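You operate a simulated robot arm through the tools that you are given. There is no shell and no other tool. Be economical: measure what you need, move in short steps, check, and stop when the job is done.

Carry out the task below with a simulated robot arm. There is one attempt and no reset: what you move stays moved.

TASK
Put the cup with a yellow ring and the red stopper in the teal slotted basket.
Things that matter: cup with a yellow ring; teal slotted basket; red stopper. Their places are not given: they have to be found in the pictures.

It is judged by the outcome, as a careful person would: the job done as asked, and still so three seconds after it is handed in. It fails if anything else is knocked over, pushed out of place, dropped, spilled or broken.

THE ROBOT
A 7-joint arm with a two-finger parallel gripper, fixed in place. Base frame: the origin is at the foot of the arm, x ahead of it, y to its left, z up; the work surface is at about z = 0.9. Lengths are in m, angles in rad, forces in N, time in s.
With the tool pointing down near the work surface it reaches from about 0.3 to 0.68 m from the base axis. Its first joint turns from -1.152 to 1.152 rad. Payload 1.57 kg.
Tool frame: the origin (TCP) lies between the finger pads and is the grasp point; the fingertips stand 0.03 m ahead of it; z points along the fingers, y is the line along which they close. The gripper opens to 0.11 m. The fingers are 0.024 m wide and 0.012 m thick; the gripper's body (0.048 by 0.112 m) begins 0.078 m behind the TCP.
Orientation is told as [roll, pitch, yaw] about the base's x, y, z axes, in that order, counted from this pose: with the fingers straight down and closing along the base's y, the tool's x points along the base's -x, its y along +y and its z along -z.

THE INTERFACE
- The arm moves only by the tool servo_tool. Its argument "targets" is a list of rows, each a list of 7 numbers: the opening, from 0 (shut) to 1 (fully open), then the shift along the tool's x, y, z in m, then the turn, a rotation vector about the tool's x, y, z in rad. In form: [[hand, x, y, z, rx, ry, rz], ...]. A call has 1 to 10 rows; each row shifts and turns the commanded pose from where the row before left it, along the tool's axes as they then stand. A row lasts 0.2 s, in which the tool goes at most 0.05 m and 0.15 rad; a call with a longer step from one row to the next is refused whole, and so is a gripper value outside its range. A pose out of reach is approached as far as the arm can. The call stops where the force on the tool passes 40 N (or 10 N more than at its start, if that is more) or the arm is blocked; 0.2 s more then pass. The fingers move at their own pace (about 0.108 m/s each) and stop on an object; they squeeze with about 40 N. The grip force told is the motor's: it shows also when the fingers shut on nothing. Time passes only in rows, and 0.2 s behind the last, so rows that do not move let the fingers close. It gives the time, the measured TCP pose, the force on the tool (base axes), the opening and the grip force at its end, in the units of the frame above (readings bear some noise), and new pictures: "views" is both (left out), scene, wrist or none.
- Cameras (640 x 400 px; columns grow to the right, rows downward): "scene" is fixed at [0.1486, -0.3783, 1.4026]; the picture's right is [0.83, -0.56, 0.00], its down [-0.30, -0.45, -0.84] and it looks along [0.47, 0.70, -0.54] (base axes); focal length 250 px, centre (320, 200). "wrist" rides on the gripper at [-0.036, 0, -0.08] in the tool frame; the picture's right is [0.00, -1.00, 0.00], its down [0.97, 0.00, -0.24] and it looks along [0.24, 0.00, 0.97] (tool axes); focal length 218 px, centre (320, 200).
- measure_at(camera, pixels): for up to 12 pixels [column, row] of the newest picture of that camera ("zoom" is the newest enlarged one), the place [x, y, z] in the base frame of the surface seen there, good to about 0.002 m, but the place of the scene camera against the robot may be out by one fixed shift of up to 0.018 m in any direction. No time passes.
- zoom(camera, box): a new picture of the part [left, top, right, bottom] of that camera's present view, enlarged. No time passes.
- job_done(): hands the job in; it is judged then, once.

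Work in short steps. Measure before you move; look again where a grasp or a placing could have gone wrong, and mend it. You have 60 turns and 120 pictures in all, the two below and enlarged ones among them. Open the gripper and draw the arm clear of the work before you hand the job in, unless the task says otherwise; then end with one line.

The tools are called after ">>>" by a JSON object that holds its "op" and its "data". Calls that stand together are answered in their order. servo_tool: Moves the arm, as the interface text tells. Its arguments: {"type":"object","properties":{"targets":{"type":"array"},"views":{"type":"string","enum":["both","scene","wrist","none"]}},"required":["targets"]} The other tools are called the same way: measure_at (camera, pixels) gives the place of the surface under pixels of a picture; zoom (camera, box) takes an enlarged picture of a part of a camera's view; job_done () hands the job in.

At the start:

```text
clock: 0.0
position: [0.3485, 0.0912, 1.296]
tcp_rot: [0.001, 0.002, -0.001]
force: [-0.1, 0.8, 0.2]
width: 0.1098
grasp_force: 0.0
```

scene: 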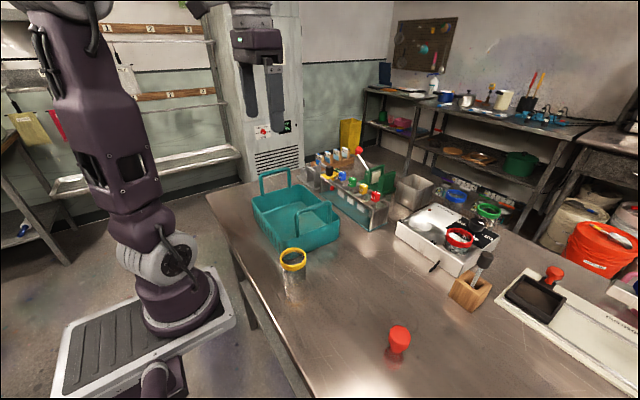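
wrist: 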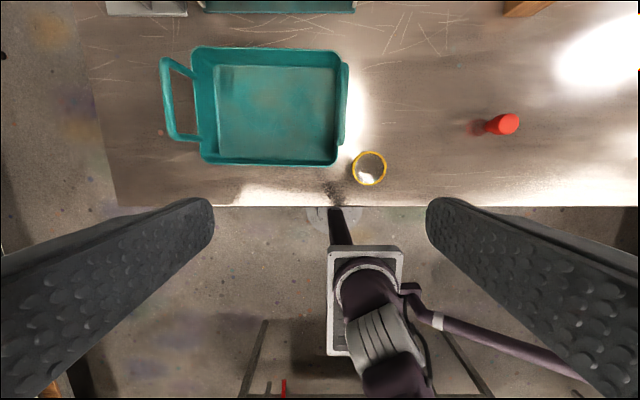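

The yellow-ringed cup is at scene (293,265), the red stopper at (399,342) and the basket around (297,215). I'll enlarge the view and measure them.

>>> {"op": "zoom", "data": {"camera": "scene", "box": [200, 140, 460, 380]}}

>>> {"op": "measure_at", "data": {"camera": "wrist", "pixels": [[370, 153], [370, 184], [354, 168], [385, 168], [370, 170], [508, 124], [490, 127], [400, 130], [220, 70], [325, 155], [270, 110], [345, 110]]}}

>>> {"op": "measure_at", "data": {"camera": "scene", "pixels": [[293, 249], [293, 268], [281, 259], [305, 259], [294, 285], [399, 330], [399, 345], [397, 358], [300, 215], [262, 185], [328, 215], [285, 250]]}}

```text
1.67 times, centred on (330, 260) of scene
```

zoom: 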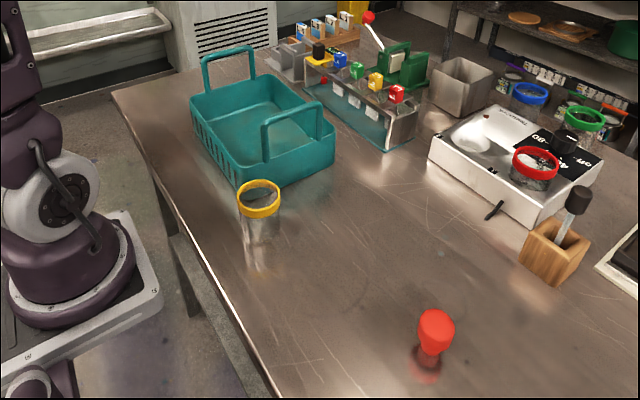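

```text
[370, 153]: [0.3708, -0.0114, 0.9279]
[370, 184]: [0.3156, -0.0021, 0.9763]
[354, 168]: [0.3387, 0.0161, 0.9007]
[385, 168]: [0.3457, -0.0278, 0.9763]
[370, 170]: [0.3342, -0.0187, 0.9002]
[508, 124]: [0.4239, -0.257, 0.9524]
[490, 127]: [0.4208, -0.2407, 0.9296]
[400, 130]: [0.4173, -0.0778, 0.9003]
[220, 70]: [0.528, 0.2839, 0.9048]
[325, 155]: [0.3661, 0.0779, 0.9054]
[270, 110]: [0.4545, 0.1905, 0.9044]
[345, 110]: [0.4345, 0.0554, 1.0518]
```

```text
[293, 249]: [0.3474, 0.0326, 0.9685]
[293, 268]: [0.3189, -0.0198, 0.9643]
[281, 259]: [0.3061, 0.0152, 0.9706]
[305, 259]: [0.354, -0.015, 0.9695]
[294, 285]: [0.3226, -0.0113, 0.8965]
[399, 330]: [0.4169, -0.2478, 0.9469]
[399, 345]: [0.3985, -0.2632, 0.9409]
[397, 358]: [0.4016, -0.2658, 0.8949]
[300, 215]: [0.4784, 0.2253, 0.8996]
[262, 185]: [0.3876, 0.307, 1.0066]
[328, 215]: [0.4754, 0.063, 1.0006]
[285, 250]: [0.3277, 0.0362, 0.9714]
```

The cup is at about (0.342, -0.003) with its rim at z 0.976. The stopper is near (0.42, -0.245). I'll look closer at both and at the basket rims.

>>> {"op": "zoom", "data": {"camera": "wrist", "box": [150, 30, 410, 200]}}

>>> {"op": "measure_at", "data": {"camera": "wrist", "pixels": [[270, 50], [198, 100], [340, 155], [270, 160], [166, 60], [168, 135], [343, 65], [343, 140], [340, 90], [335, 110], [270, 148], [225, 110]]}}

>>> {"op": "zoom", "data": {"camera": "scene", "box": [240, 160, 350, 310]}}

>>> {"op": "zoom", "data": {"camera": "scene", "box": [360, 310, 440, 370]}}

```text
2.35 times, centred on (280, 115) of wrist
```

zoom: 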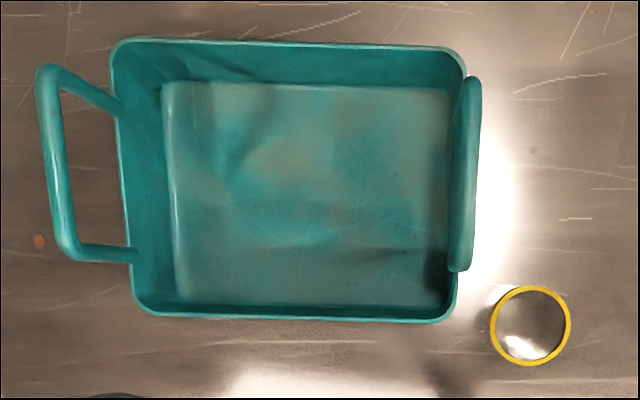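

```text
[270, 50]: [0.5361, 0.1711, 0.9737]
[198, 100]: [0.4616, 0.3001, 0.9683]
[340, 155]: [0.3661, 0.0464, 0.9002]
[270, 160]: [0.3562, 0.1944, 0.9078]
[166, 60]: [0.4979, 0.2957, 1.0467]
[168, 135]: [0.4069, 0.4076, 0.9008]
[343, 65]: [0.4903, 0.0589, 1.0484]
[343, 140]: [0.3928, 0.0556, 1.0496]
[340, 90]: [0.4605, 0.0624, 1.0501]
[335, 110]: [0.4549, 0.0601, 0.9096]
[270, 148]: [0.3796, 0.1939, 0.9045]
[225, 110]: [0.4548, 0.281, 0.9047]
```

```text
2.67 times, centred on (295, 235) of scene
```

zoom: 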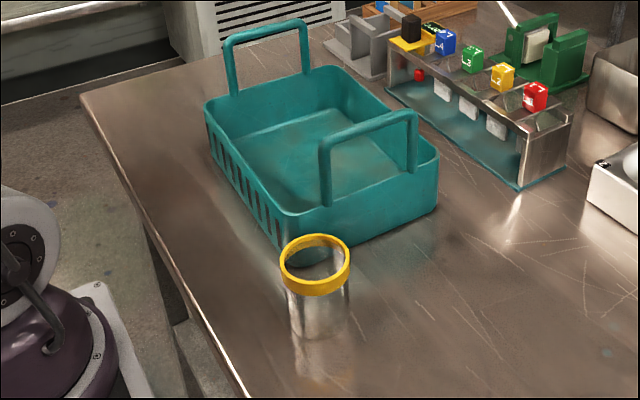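

```text
6.67 times, centred on (400, 340) of scene
```

zoom: 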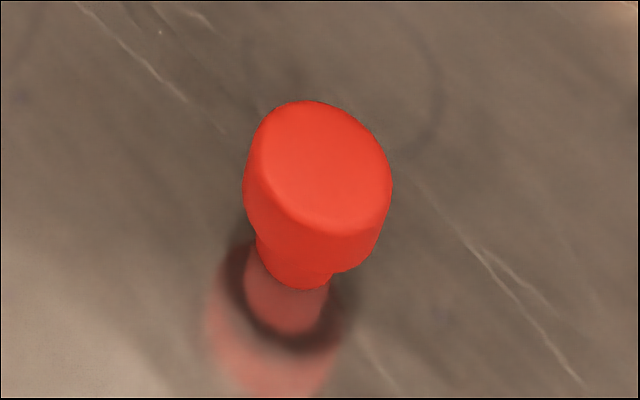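

The basket floor is at z 0.905, its rim at 0.972 and the handles at 1.05. I'll take the stopper first, moving above it at z about 1.1.

>>> {"op": "servo_tool", "data": {"targets": [[1, -0.007, -0.0336, 0.0196, 0, 0, 0], [1, -0.007, -0.0336, 0.0196, 0, 0, 0], [1, -0.007, -0.0336, 0.0196, 0, 0, 0], [1, -0.007, -0.0336, 0.0196, 0, 0, 0], [1, -0.007, -0.0336, 0.0196, 0, 0, 0], [1, -0.007, -0.0336, 0.0196, 0, 0, 0], [1, -0.007, -0.0336, 0.0196, 0, 0, 0], [1, -0.007, -0.0336, 0.0196, 0, 0, 0], [1, -0.007, -0.0336, 0.0196, 0, 0, 0], [1, -0.007, -0.0336, 0.0196, 0, 0, 0]], "views": "wrist"}}

```text
clock: 2.2
position: [0.4183, -0.2453, 1.0977]
tcp_rot: [-0.001, 0.0, 0.0]
force: [-0.1, -0.1, 0.4]
width: 0.1098
grasp_force: 0.1
```

wrist: 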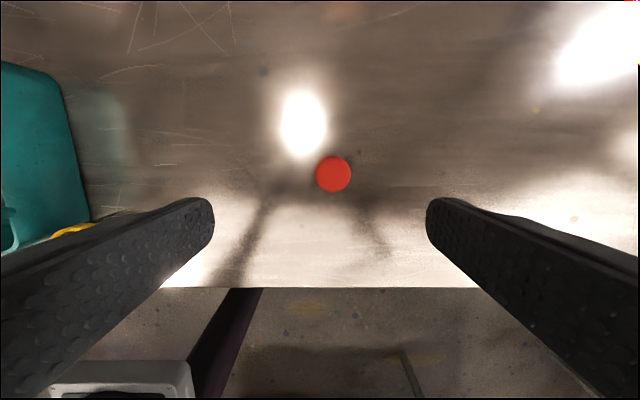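

>>> {"op": "measure_at", "data": {"camera": "wrist", "pixels": [[333, 173], [318, 173], [349, 173], [333, 158], [333, 189]]}}

```text
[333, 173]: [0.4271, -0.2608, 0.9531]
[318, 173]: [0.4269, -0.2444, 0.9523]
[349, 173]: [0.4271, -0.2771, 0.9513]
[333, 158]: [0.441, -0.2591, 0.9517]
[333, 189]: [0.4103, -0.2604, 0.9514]
```

The stopper's top centre is (0.4266, -0.2605, 0.953), about 0.034 wide. I'll descend to z 0.938 and close.

>>> {"op": "servo_tool", "data": {"targets": [[1, -0.0083, -0.0152, 0, 0, 0, 0], [1, 0, 0, 0.04, 0, 0, 0], [1, 0, 0, 0.04, 0, 0, 0], [1, 0, 0, 0.04, 0, 0, 0], [1, 0, 0, 0.04, 0, 0, 0], [0, 0, 0, 0, 0, 0, 0], [0, 0, 0, 0, 0, 0, 0], [0, 0, 0, 0, 0, 0, 0]], "views": "wrist"}}

```text
clock: 4.0
position: [0.4269, -0.2593, 0.9393]
tcp_rot: [-0.002, 0.0, -0.001]
force: [0.3, -0.1, 0.3]
width: 0.0358
grasp_force: 40.3
```

wrist: 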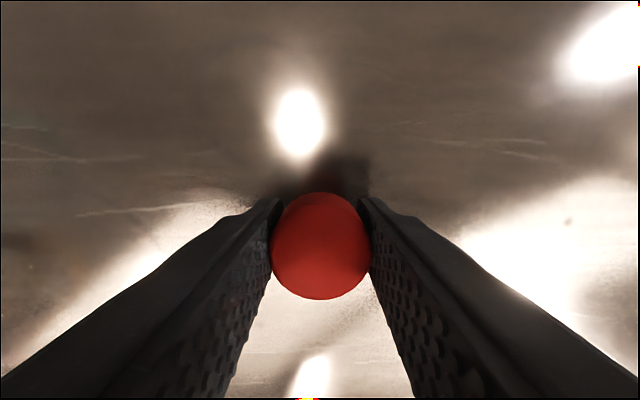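

Grip is good (width 0.036). I'll lift to about z 1.14 and carry it over the basket's far-left area (0.485, 0.215).

>>> {"op": "servo_tool", "data": {"targets": [[0, 0, 0, -0.04, 0, 0, 0], [0, 0, 0, -0.04, 0, 0, 0], [0, 0, 0, -0.04, 0, 0, 0], [0, 0, 0, -0.04, 0, 0, 0], [0, 0, 0, -0.045, 0, 0, 0]], "views": "wrist"}}

>>> {"op": "servo_tool", "data": {"targets": [[0, -0.0058, 0.0474, 0, 0, 0, 0], [0, -0.0058, 0.0474, 0, 0, 0, 0], [0, -0.0058, 0.0474, 0, 0, 0, 0], [0, -0.0058, 0.0474, 0, 0, 0, 0], [0, -0.0058, 0.0474, 0, 0, 0, 0], [0, -0.0058, 0.0474, 0, 0, 0, 0], [0, -0.0058, 0.0474, 0, 0, 0, 0], [0, -0.0058, 0.0474, 0, 0, 0, 0], [0, -0.0058, 0.0474, 0, 0, 0, 0], [0, -0.0058, 0.0474, 0, 0, 0, 0]]}}

```text
clock: 5.2
position: [0.4264, -0.261, 1.1446]
tcp_rot: [0.0, 0.0, -0.001]
force: [-0.5, -0.7, 0.2]
width: 0.0355
grasp_force: 39.9
```

wrist: 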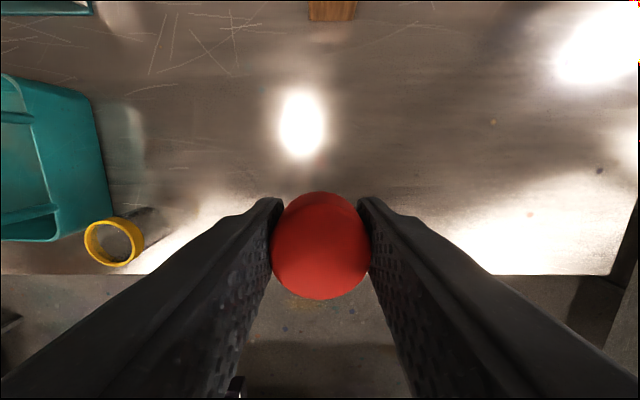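

```text
clock: 7.4
position: [0.4855, 0.2137, 1.1428]
tcp_rot: [0.001, 0.0, -0.002]
force: [0.1, -0.8, 0.1]
width: 0.0358
grasp_force: 40.3
```

scene: 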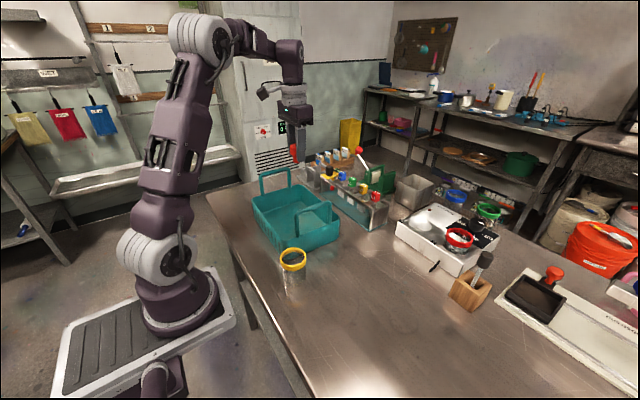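
wrist: 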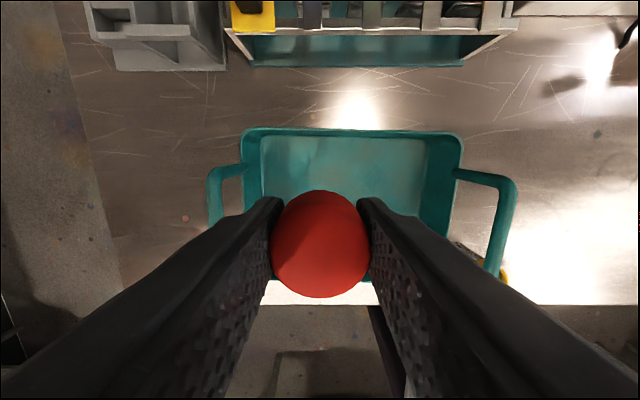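

I'll check the basket's edges before lowering.

>>> {"op": "measure_at", "data": {"camera": "wrist", "pixels": [[350, 130], [350, 146], [250, 180], [455, 180], [215, 180], [508, 200], [420, 180], [268, 190], [490, 255], [350, 40], [348, 64]]}}

```text
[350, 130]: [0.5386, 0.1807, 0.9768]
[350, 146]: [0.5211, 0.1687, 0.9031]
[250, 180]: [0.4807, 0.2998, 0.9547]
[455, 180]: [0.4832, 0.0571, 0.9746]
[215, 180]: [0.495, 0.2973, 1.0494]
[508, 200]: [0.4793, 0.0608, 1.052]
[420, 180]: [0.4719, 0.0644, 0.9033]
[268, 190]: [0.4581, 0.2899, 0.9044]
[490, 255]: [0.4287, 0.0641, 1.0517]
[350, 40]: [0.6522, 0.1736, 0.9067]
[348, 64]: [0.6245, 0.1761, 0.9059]
```

Everything is consistent. I'll lower to z 0.946, then open partway.

>>> {"op": "servo_tool", "data": {"targets": [[0, 0, 0, 0.045, 0, 0, 0], [0, 0, 0, 0.045, 0, 0, 0], [0, 0, 0, 0.045, 0, 0, 0], [0, 0, 0, 0.04, 0, 0, 0], [0, 0, 0, 0.0215, 0, 0, 0], [0, 0, 0, 0, 0, 0, 0]]}}

```text
clock: 8.8
position: [0.4853, 0.2134, 0.9476]
tcp_rot: [0.001, 0.001, -0.001]
force: [-0.4, -0.2, -0.4]
width: 0.0357
grasp_force: 39.6
```

scene: 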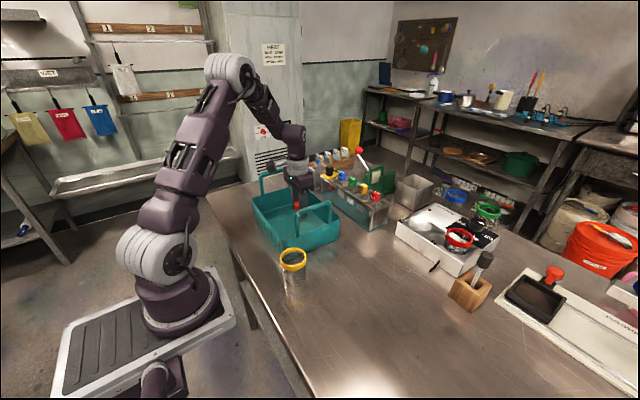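
wrist: 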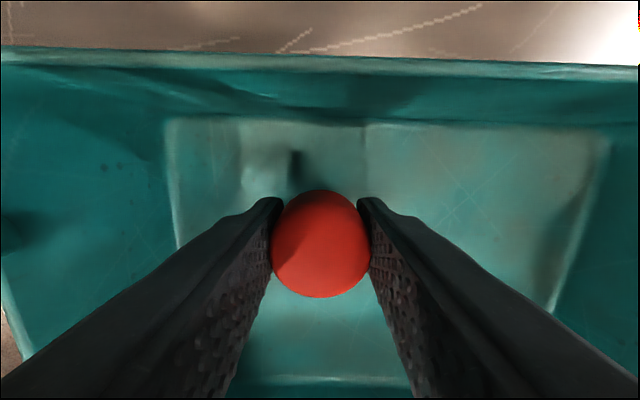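

It's about 3 mm above the floor. I'll lower it slightly, open, and rise.

>>> {"op": "servo_tool", "data": {"targets": [[0, 0, 0, 0.003, 0, 0, 0], [0, 0, 0, 0, 0, 0, 0], [0.6, 0, 0, 0, 0, 0, 0], [0.6, 0, 0, 0, 0, 0, 0], [0.6, 0, 0, -0.03, 0, 0, 0], [0.6, 0, 0, -0.04, 0, 0, 0], [0.6, 0, 0, -0.045, 0, 0, 0], [0.6, 0, 0, -0.045, 0, 0, 0], [0.6, 0, 0, -0.04, 0, 0, 0]], "views": "wrist"}}

```text
clock: 10.8
position: [0.485, 0.2136, 1.1455]
tcp_rot: [0.001, 0.0, 0.0]
force: [-0.2, -0.7, 0.2]
width: 0.066
grasp_force: 0.1
```

wrist: 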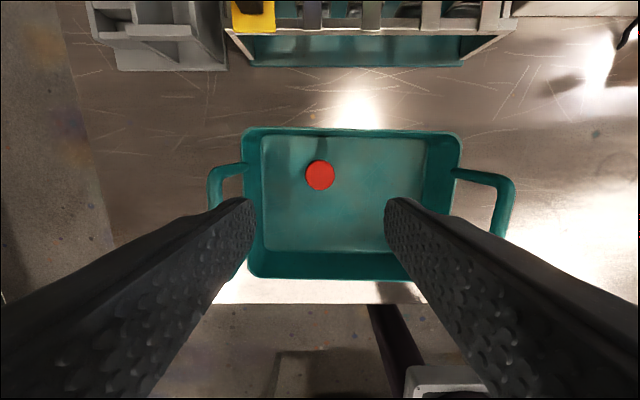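

The stopper stands upright inside the basket. Next I move above the cup at about (0.342, -0.003).

>>> {"op": "servo_tool", "data": {"targets": [[0.75, 0.024, -0.036, 0, 0, 0, 0], [0.75, 0.024, -0.036, 0, 0, 0, 0], [0.75, 0.024, -0.036, 0, 0, 0, 0], [0.75, 0.024, -0.036, 0, 0, 0, 0], [0.75, 0.024, -0.036, 0, 0, 0, 0], [0.75, 0.023, -0.037, 0, 0, 0, 0], [0.75, 0, 0, 0, 0, 0, 0]], "views": "wrist"}}

```text
clock: 12.4
position: [0.3406, -0.0041, 1.1457]
tcp_rot: [-0.001, 0.001, -0.001]
force: [0.6, 0.0, -0.7]
width: 0.0828
grasp_force: 0.0
```

wrist: 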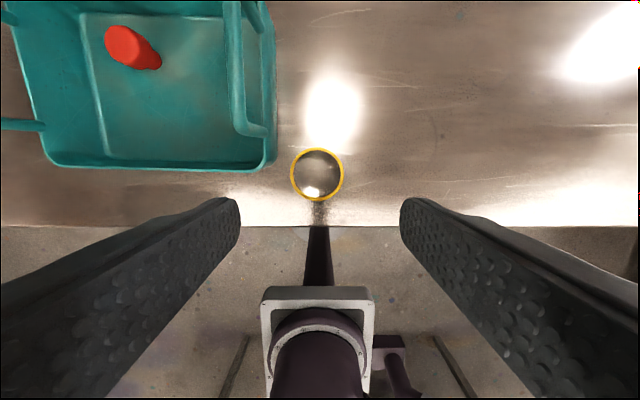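

>>> {"op": "zoom", "data": {"camera": "wrist", "box": [260, 130, 380, 220]}}

>>> {"op": "measure_at", "data": {"camera": "wrist", "pixels": [[292, 174], [342, 174], [317, 150], [317, 199], [317, 175], [268, 150], [250, 165], [262, 163]]}}

```text
4.44 times, centred on (320, 175) of wrist
```

zoom: 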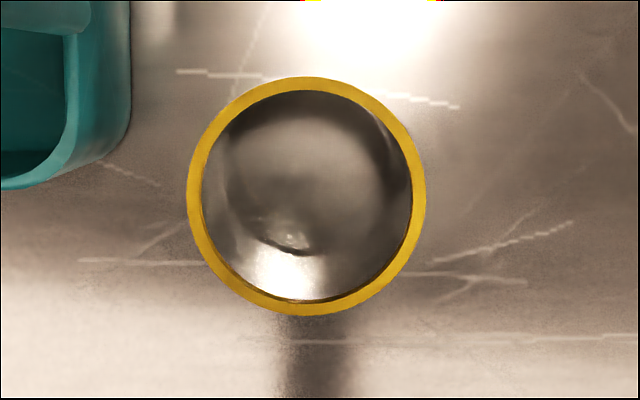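

```text
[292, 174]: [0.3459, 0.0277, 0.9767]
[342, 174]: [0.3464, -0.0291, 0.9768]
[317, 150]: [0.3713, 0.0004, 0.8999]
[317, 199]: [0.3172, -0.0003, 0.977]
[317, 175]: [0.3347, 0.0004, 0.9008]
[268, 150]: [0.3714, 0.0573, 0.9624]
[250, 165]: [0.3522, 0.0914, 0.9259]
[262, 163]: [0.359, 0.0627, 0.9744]
```

The cup centre is (0.345, -0.001) with a diameter of 0.060. I'll descend to z 0.950 with a modest opening that keeps clear of the basket corner.

>>> {"op": "servo_tool", "data": {"targets": [[0.78, -0.0044, 0.0034, 0.03, 0, 0, 0], [0.78, 0, 0, 0.04, 0, 0, 0], [0.78, 0, 0, 0.04, 0, 0, 0], [0.78, 0, 0, 0.04, 0, 0, 0], [0.78, 0, 0, 0.045, 0, 0, 0], [0.78, 0, 0, 0, 0, 0, 0]]}}

```text
clock: 13.6
position: [0.3489, 0.0015, 0.9659]
tcp_rot: [0.004, -0.01, 0.008]
force: [-0.2, -0.2, -0.5]
width: 0.0856
grasp_force: 0.0
stopped in row 5: the force on the tool passed its limit (the readings are from after the stop); the commanded pose is now the measured one
```

scene: 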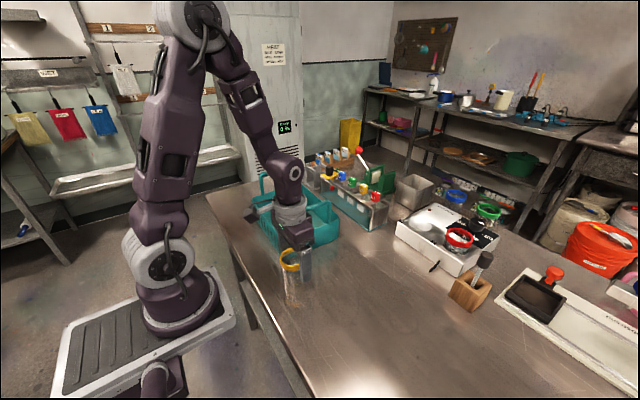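
wrist: 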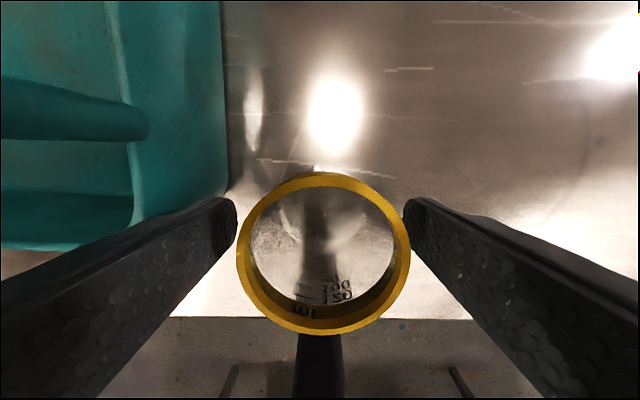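

The descent stopped on contact, likely the left finger near the basket corner at wrist (225,195). I'll check.

>>> {"op": "zoom", "data": {"camera": "wrist", "box": [140, 140, 300, 260]}}

>>> {"op": "zoom", "data": {"camera": "scene", "box": [240, 150, 360, 310]}}

>>> {"op": "measure_at", "data": {"camera": "wrist", "pixels": [[222, 150], [222, 185], [205, 185], [190, 205], [150, 230], [127, 125], [136, 230], [237, 250], [322, 172], [410, 245]]}}

```text
3.33 times, centred on (220, 200) of wrist
```

zoom: 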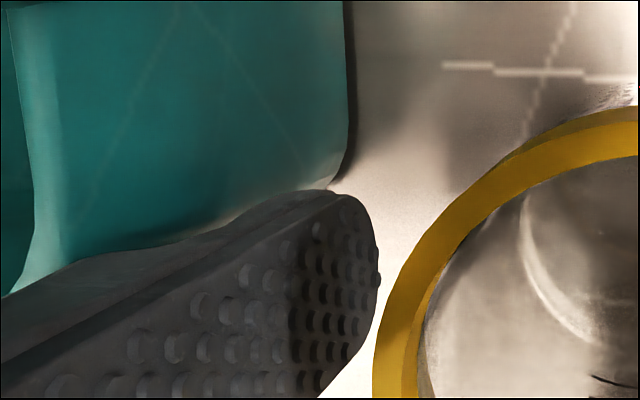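

```text
2.50 times, centred on (300, 230) of scene
```

zoom: 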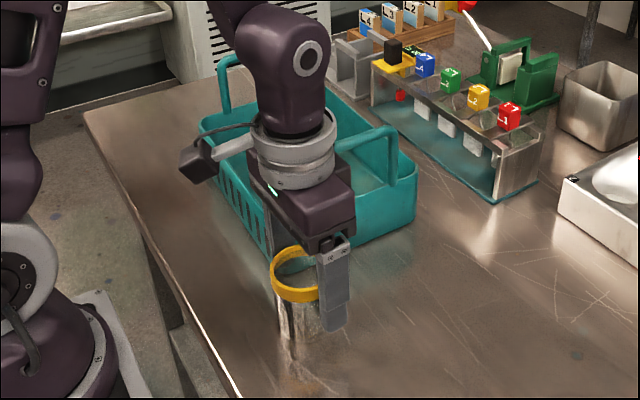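

```text
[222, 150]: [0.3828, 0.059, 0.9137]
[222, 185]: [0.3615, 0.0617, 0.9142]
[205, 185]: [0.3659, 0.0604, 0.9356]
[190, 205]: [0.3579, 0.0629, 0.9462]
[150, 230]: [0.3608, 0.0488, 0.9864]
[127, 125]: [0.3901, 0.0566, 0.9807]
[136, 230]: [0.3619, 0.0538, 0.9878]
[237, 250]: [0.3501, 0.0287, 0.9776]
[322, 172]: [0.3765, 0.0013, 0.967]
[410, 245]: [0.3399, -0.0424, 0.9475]
```

The left finger grazed the basket's rim. I'll rise, then turn the gripper 90° so the fingers close along x, clear of the basket.

>>> {"op": "servo_tool", "data": {"targets": [[0.78, 0, -0.002, -0.02, 0, 0, 0], [0.78, 0, 0, -0.04, 0, 0, 0], [0.78, 0, 0, -0.045, 0, 0, 0], [0.78, 0, 0, -0.045, 0, 0, 0]], "views": "none"}}

>>> {"op": "servo_tool", "data": {"targets": [[0.78, 0, 0, 0, 0, 0, 0.15], [0.78, 0, 0, 0, 0, 0, 0.15], [0.78, 0, 0, 0, 0, 0, 0.15], [0.78, 0, 0, 0, 0, 0, 0.15], [0.78, 0, 0, 0, 0, 0, 0.15], [0.78, 0, 0, 0, 0, 0, 0.15], [0.78, 0, 0, 0, 0, 0, 0.15], [0.78, 0, 0, 0, 0, 0, 0.15], [0.78, 0, 0, 0, 0, 0, 0.15], [0.78, 0, 0, 0, 0, 0, 0.15]]}}

```text
clock: 14.6
position: [0.3468, -0.0019, 1.1135]
tcp_rot: [0.004, -0.01, 0.01]
force: [0.8, -0.3, 0.3]
width: 0.0857
grasp_force: 0.0
```

```text
clock: 16.8
position: [0.3485, -0.0005, 1.1155]
tcp_rot: [0.014, 0.001, -1.494]
force: [0.7, -0.1, 0.1]
width: 0.0858
grasp_force: 0.1
```

scene: 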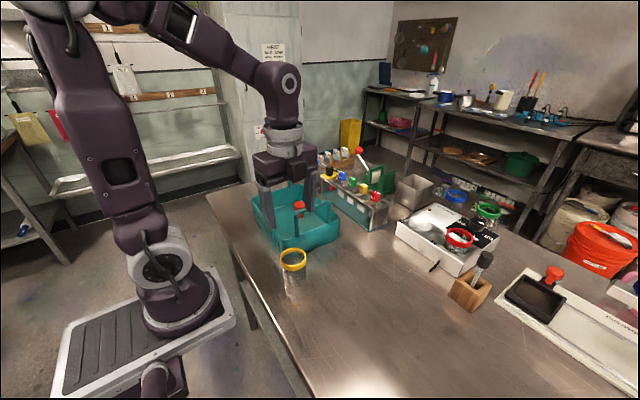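
wrist: 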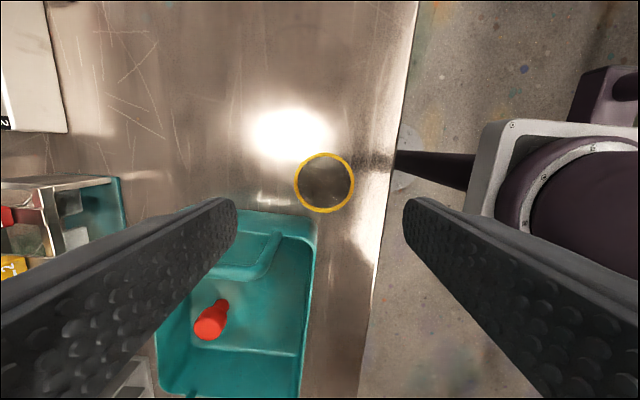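

>>> {"op": "measure_at", "data": {"camera": "wrist", "pixels": [[297, 183], [352, 183], [325, 211], [324, 155], [315, 235], [230, 218], [200, 325]]}}

>>> {"op": "servo_tool", "data": {"targets": [[0.8, 0, 0, 0, 0, -0.014, 0.077], [0.8, 0, 0, 0, 0, 0, 0]], "views": "wrist"}}

```text
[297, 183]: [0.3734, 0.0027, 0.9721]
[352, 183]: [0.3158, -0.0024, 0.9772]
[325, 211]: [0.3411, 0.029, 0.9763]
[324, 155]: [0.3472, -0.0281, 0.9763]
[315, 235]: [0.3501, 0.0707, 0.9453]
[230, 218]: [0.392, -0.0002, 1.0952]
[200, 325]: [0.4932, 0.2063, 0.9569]
```

```text
clock: 17.4
position: [0.3484, -0.0004, 1.1151]
tcp_rot: [0.01, -0.01, -1.568]
force: [-0.8, -0.2, 0.9]
width: 0.088
grasp_force: 0.1
```

wrist: 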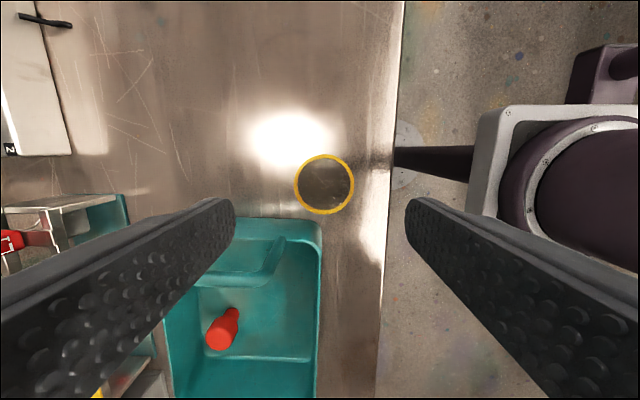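

The cup is unmoved, centred at (0.3445, 0.0005). I'll level the tool, centre it and descend to z about 0.95.

>>> {"op": "servo_tool", "data": {"targets": [[0.85, 0.001, -0.0038, 0, 0.01, 0.01, 0], [0.85, 0, 0, 0.04, 0, 0, 0], [0.85, 0, 0, 0.04, 0, 0, 0], [0.85, 0, 0, 0.04, 0, 0, 0], [0.85, 0, 0, 0.025, 0, 0, 0], [0.85, 0, 0, 0.02, 0, 0, 0], [0.85, 0, 0, 0, 0, 0, 0]]}}

```text
clock: 19.0
position: [0.3438, -0.001, 0.9489]
tcp_rot: [0.004, -0.001, -1.57]
force: [-0.7, -0.8, 0.1]
width: 0.0935
grasp_force: 0.0
```

scene: 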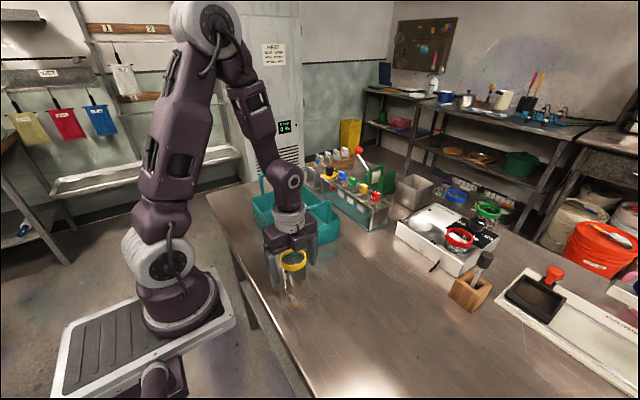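
wrist: 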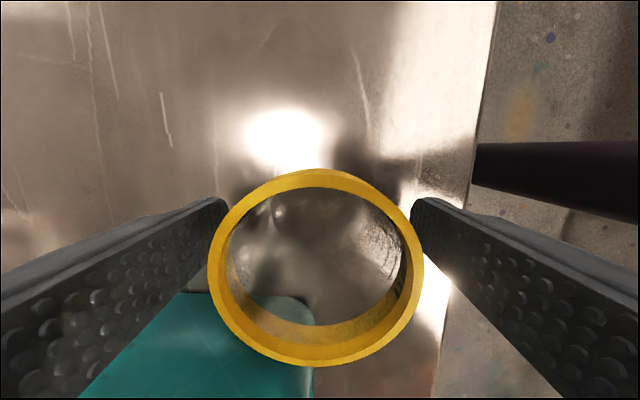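

Both fingers straddle the ring cleanly, so I'll close.

>>> {"op": "servo_tool", "data": {"targets": [[0.4, 0, 0, 0, 0, 0, 0], [0.4, 0, 0, 0, 0, 0, 0], [0.4, 0, 0, 0, 0, 0, 0], [0.4, 0, 0, -0.005, 0, 0, 0], [0.4, 0, 0, -0.02, 0, 0, 0]]}}

```text
clock: 20.2
position: [0.344, -0.0009, 0.9754]
tcp_rot: [0.003, 0.001, -1.57]
force: [0.1, -0.2, -1.2]
width: 0.0577
grasp_force: 40.1
```

scene: 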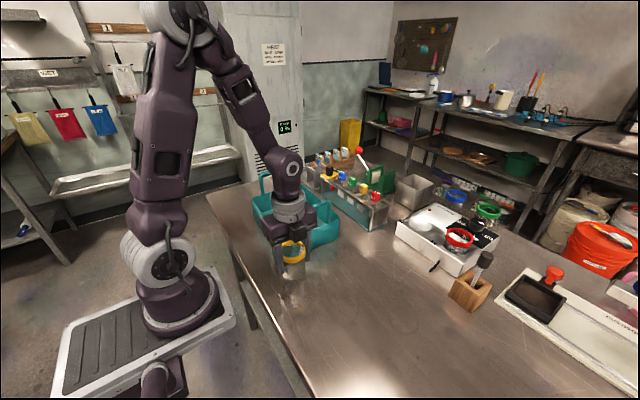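
wrist: 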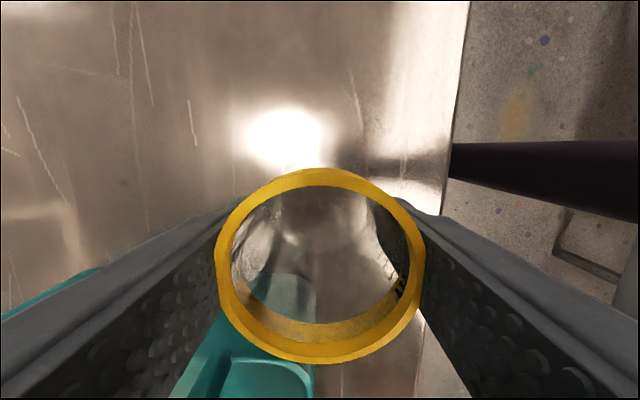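

The cup is held and lifted. I'll rise to z 1.15 and carry it over (0.43, 0.135).

>>> {"op": "servo_tool", "data": {"targets": [[0.4, 0, 0, -0.044, 0, 0, 0], [0.4, 0, 0, -0.044, 0, 0, 0], [0.4, 0, 0, -0.044, 0, 0, 0], [0.4, 0, 0, -0.044, 0, 0, 0], [0.4, 0.034, 0.0215, 0, 0, 0, 0], [0.4, 0.034, 0.0215, 0, 0, 0, 0], [0.4, 0.034, 0.0215, 0, 0, 0, 0], [0.4, 0.034, 0.0215, 0, 0, 0, 0], [0.4, 0, 0, 0, 0, 0, 0]]}}

```text
clock: 22.2
position: [0.4302, 0.1353, 1.1512]
tcp_rot: [0.001, -0.001, -1.569]
force: [-0.2, 0.3, -1.0]
width: 0.0578
grasp_force: 40.9
```

scene: 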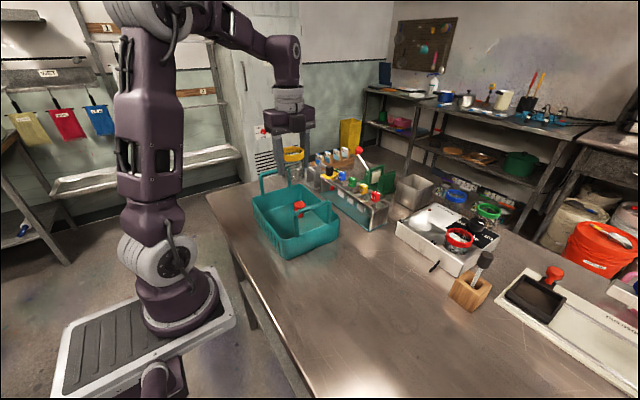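
wrist: 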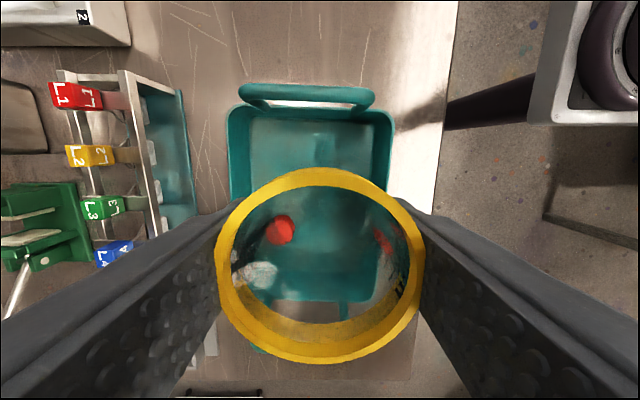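

>>> {"op": "measure_at", "data": {"camera": "wrist", "pixels": [[235, 150], [388, 150], [310, 95], [256, 150], [370, 150], [280, 230]]}}

```text
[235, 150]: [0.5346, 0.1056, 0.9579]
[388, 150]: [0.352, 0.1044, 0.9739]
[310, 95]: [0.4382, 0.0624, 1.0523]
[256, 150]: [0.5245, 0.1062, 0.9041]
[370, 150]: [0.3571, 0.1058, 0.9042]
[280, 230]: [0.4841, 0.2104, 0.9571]
```

The basket hasn't moved and the stopper is clear of the drop spot. I'll lower to just above the basket floor.

>>> {"op": "servo_tool", "data": {"targets": [[0.4, 0, 0, 0.045, 0, 0, 0], [0.4, 0, 0, 0.045, 0, 0, 0], [0.4, 0, 0, 0.045, 0, 0, 0], [0.4, 0, 0, 0.04, 0, 0, 0], [0.4, 0, 0, 0.018, 0, 0, 0], [0.4, 0, 0, 0.003, 0, 0, 0], [0.4, 0, 0, 0, 0, 0, 0]]}}

```text
clock: 23.8
position: [0.4301, 0.136, 0.9548]
tcp_rot: [0.003, 0.0, -1.567]
force: [0.0, -2.5, 22.6]
width: 0.0577
grasp_force: 40.2
```

scene: 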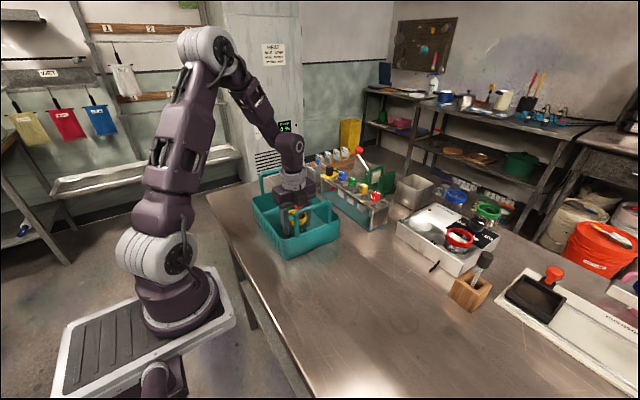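
wrist: 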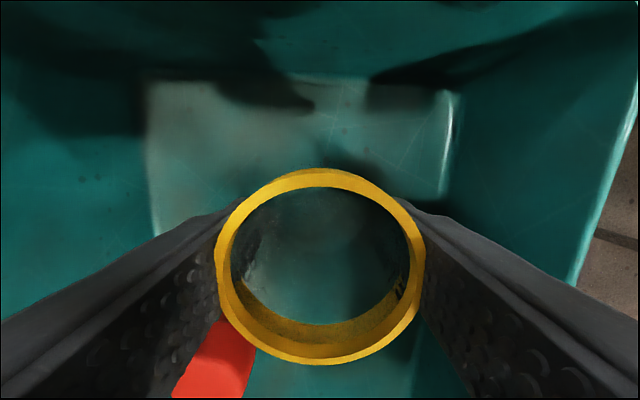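

The cup rests on the basket floor (22 N upward force). I'll ease up slightly, open partway and rise.

>>> {"op": "servo_tool", "data": {"targets": [[0.4, 0, 0, -0.001, 0, 0, 0], [0.72, 0, 0, 0, 0, 0, 0], [0.72, 0, 0, 0, 0, 0, 0], [0.72, 0, 0, -0.02, 0, 0, 0], [0.72, 0, 0, -0.04, 0, 0, 0], [0.72, 0, 0, -0.045, 0, 0, 0], [0.72, 0, 0, -0.045, 0, 0, 0], [0.72, 0, 0, -0.045, 0, 0, 0], [0.72, 0, 0, -0.045, 0, 0, 0]]}}

```text
clock: 25.8
position: [0.4297, 0.135, 1.1951]
tcp_rot: [0.0, -0.001, -1.569]
force: [-0.8, -0.5, 0.1]
width: 0.0791
grasp_force: 0.0
```

scene: 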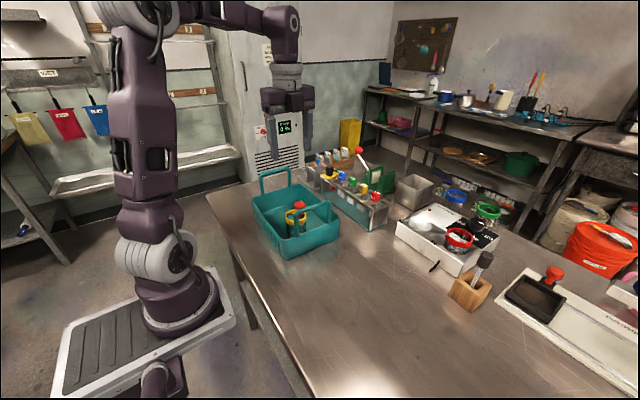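
wrist: 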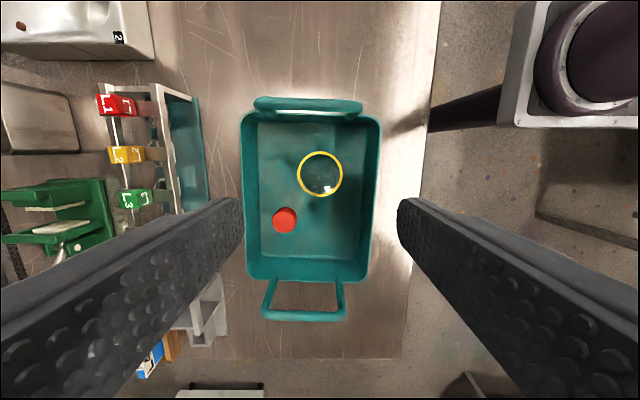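

Both items stand in the basket and nothing else is disturbed. I'll draw the arm up and open it fully.

>>> {"op": "servo_tool", "data": {"targets": [[1, 0, 0, -0.045, 0, 0, 0], [1, 0, -0.02, -0.03, 0, 0, 0], [1, 0, -0.03, 0, 0, 0, 0], [1, 0, 0, 0, 0, 0, 0]], "views": "scene"}}

>>> {"op": "job_done", "data": {}}

```text
clock: 26.8
position: [0.3785, 0.1352, 1.2708]
tcp_rot: [0.003, -0.002, -1.569]
force: [-0.2, 0.1, -0.9]
width: 0.1103
grasp_force: 0.2
```

scene: 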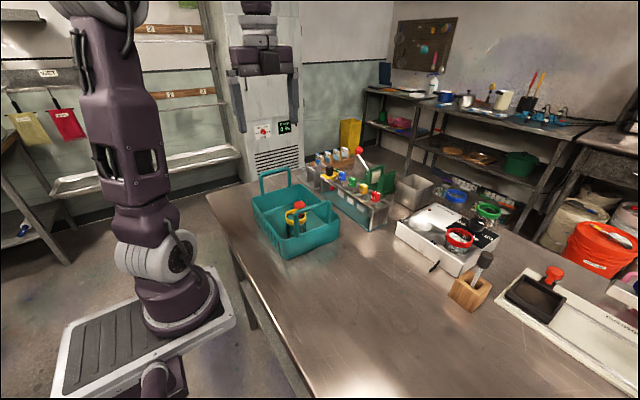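

```text
The job is handed in.
```

The cup with the yellow ring and the red stopper both stand upright in the teal slotted basket; one finger touched the basket's rim on the first try at the cup, but the basket did not visibly move, and the arm is now clear with its gripper open.
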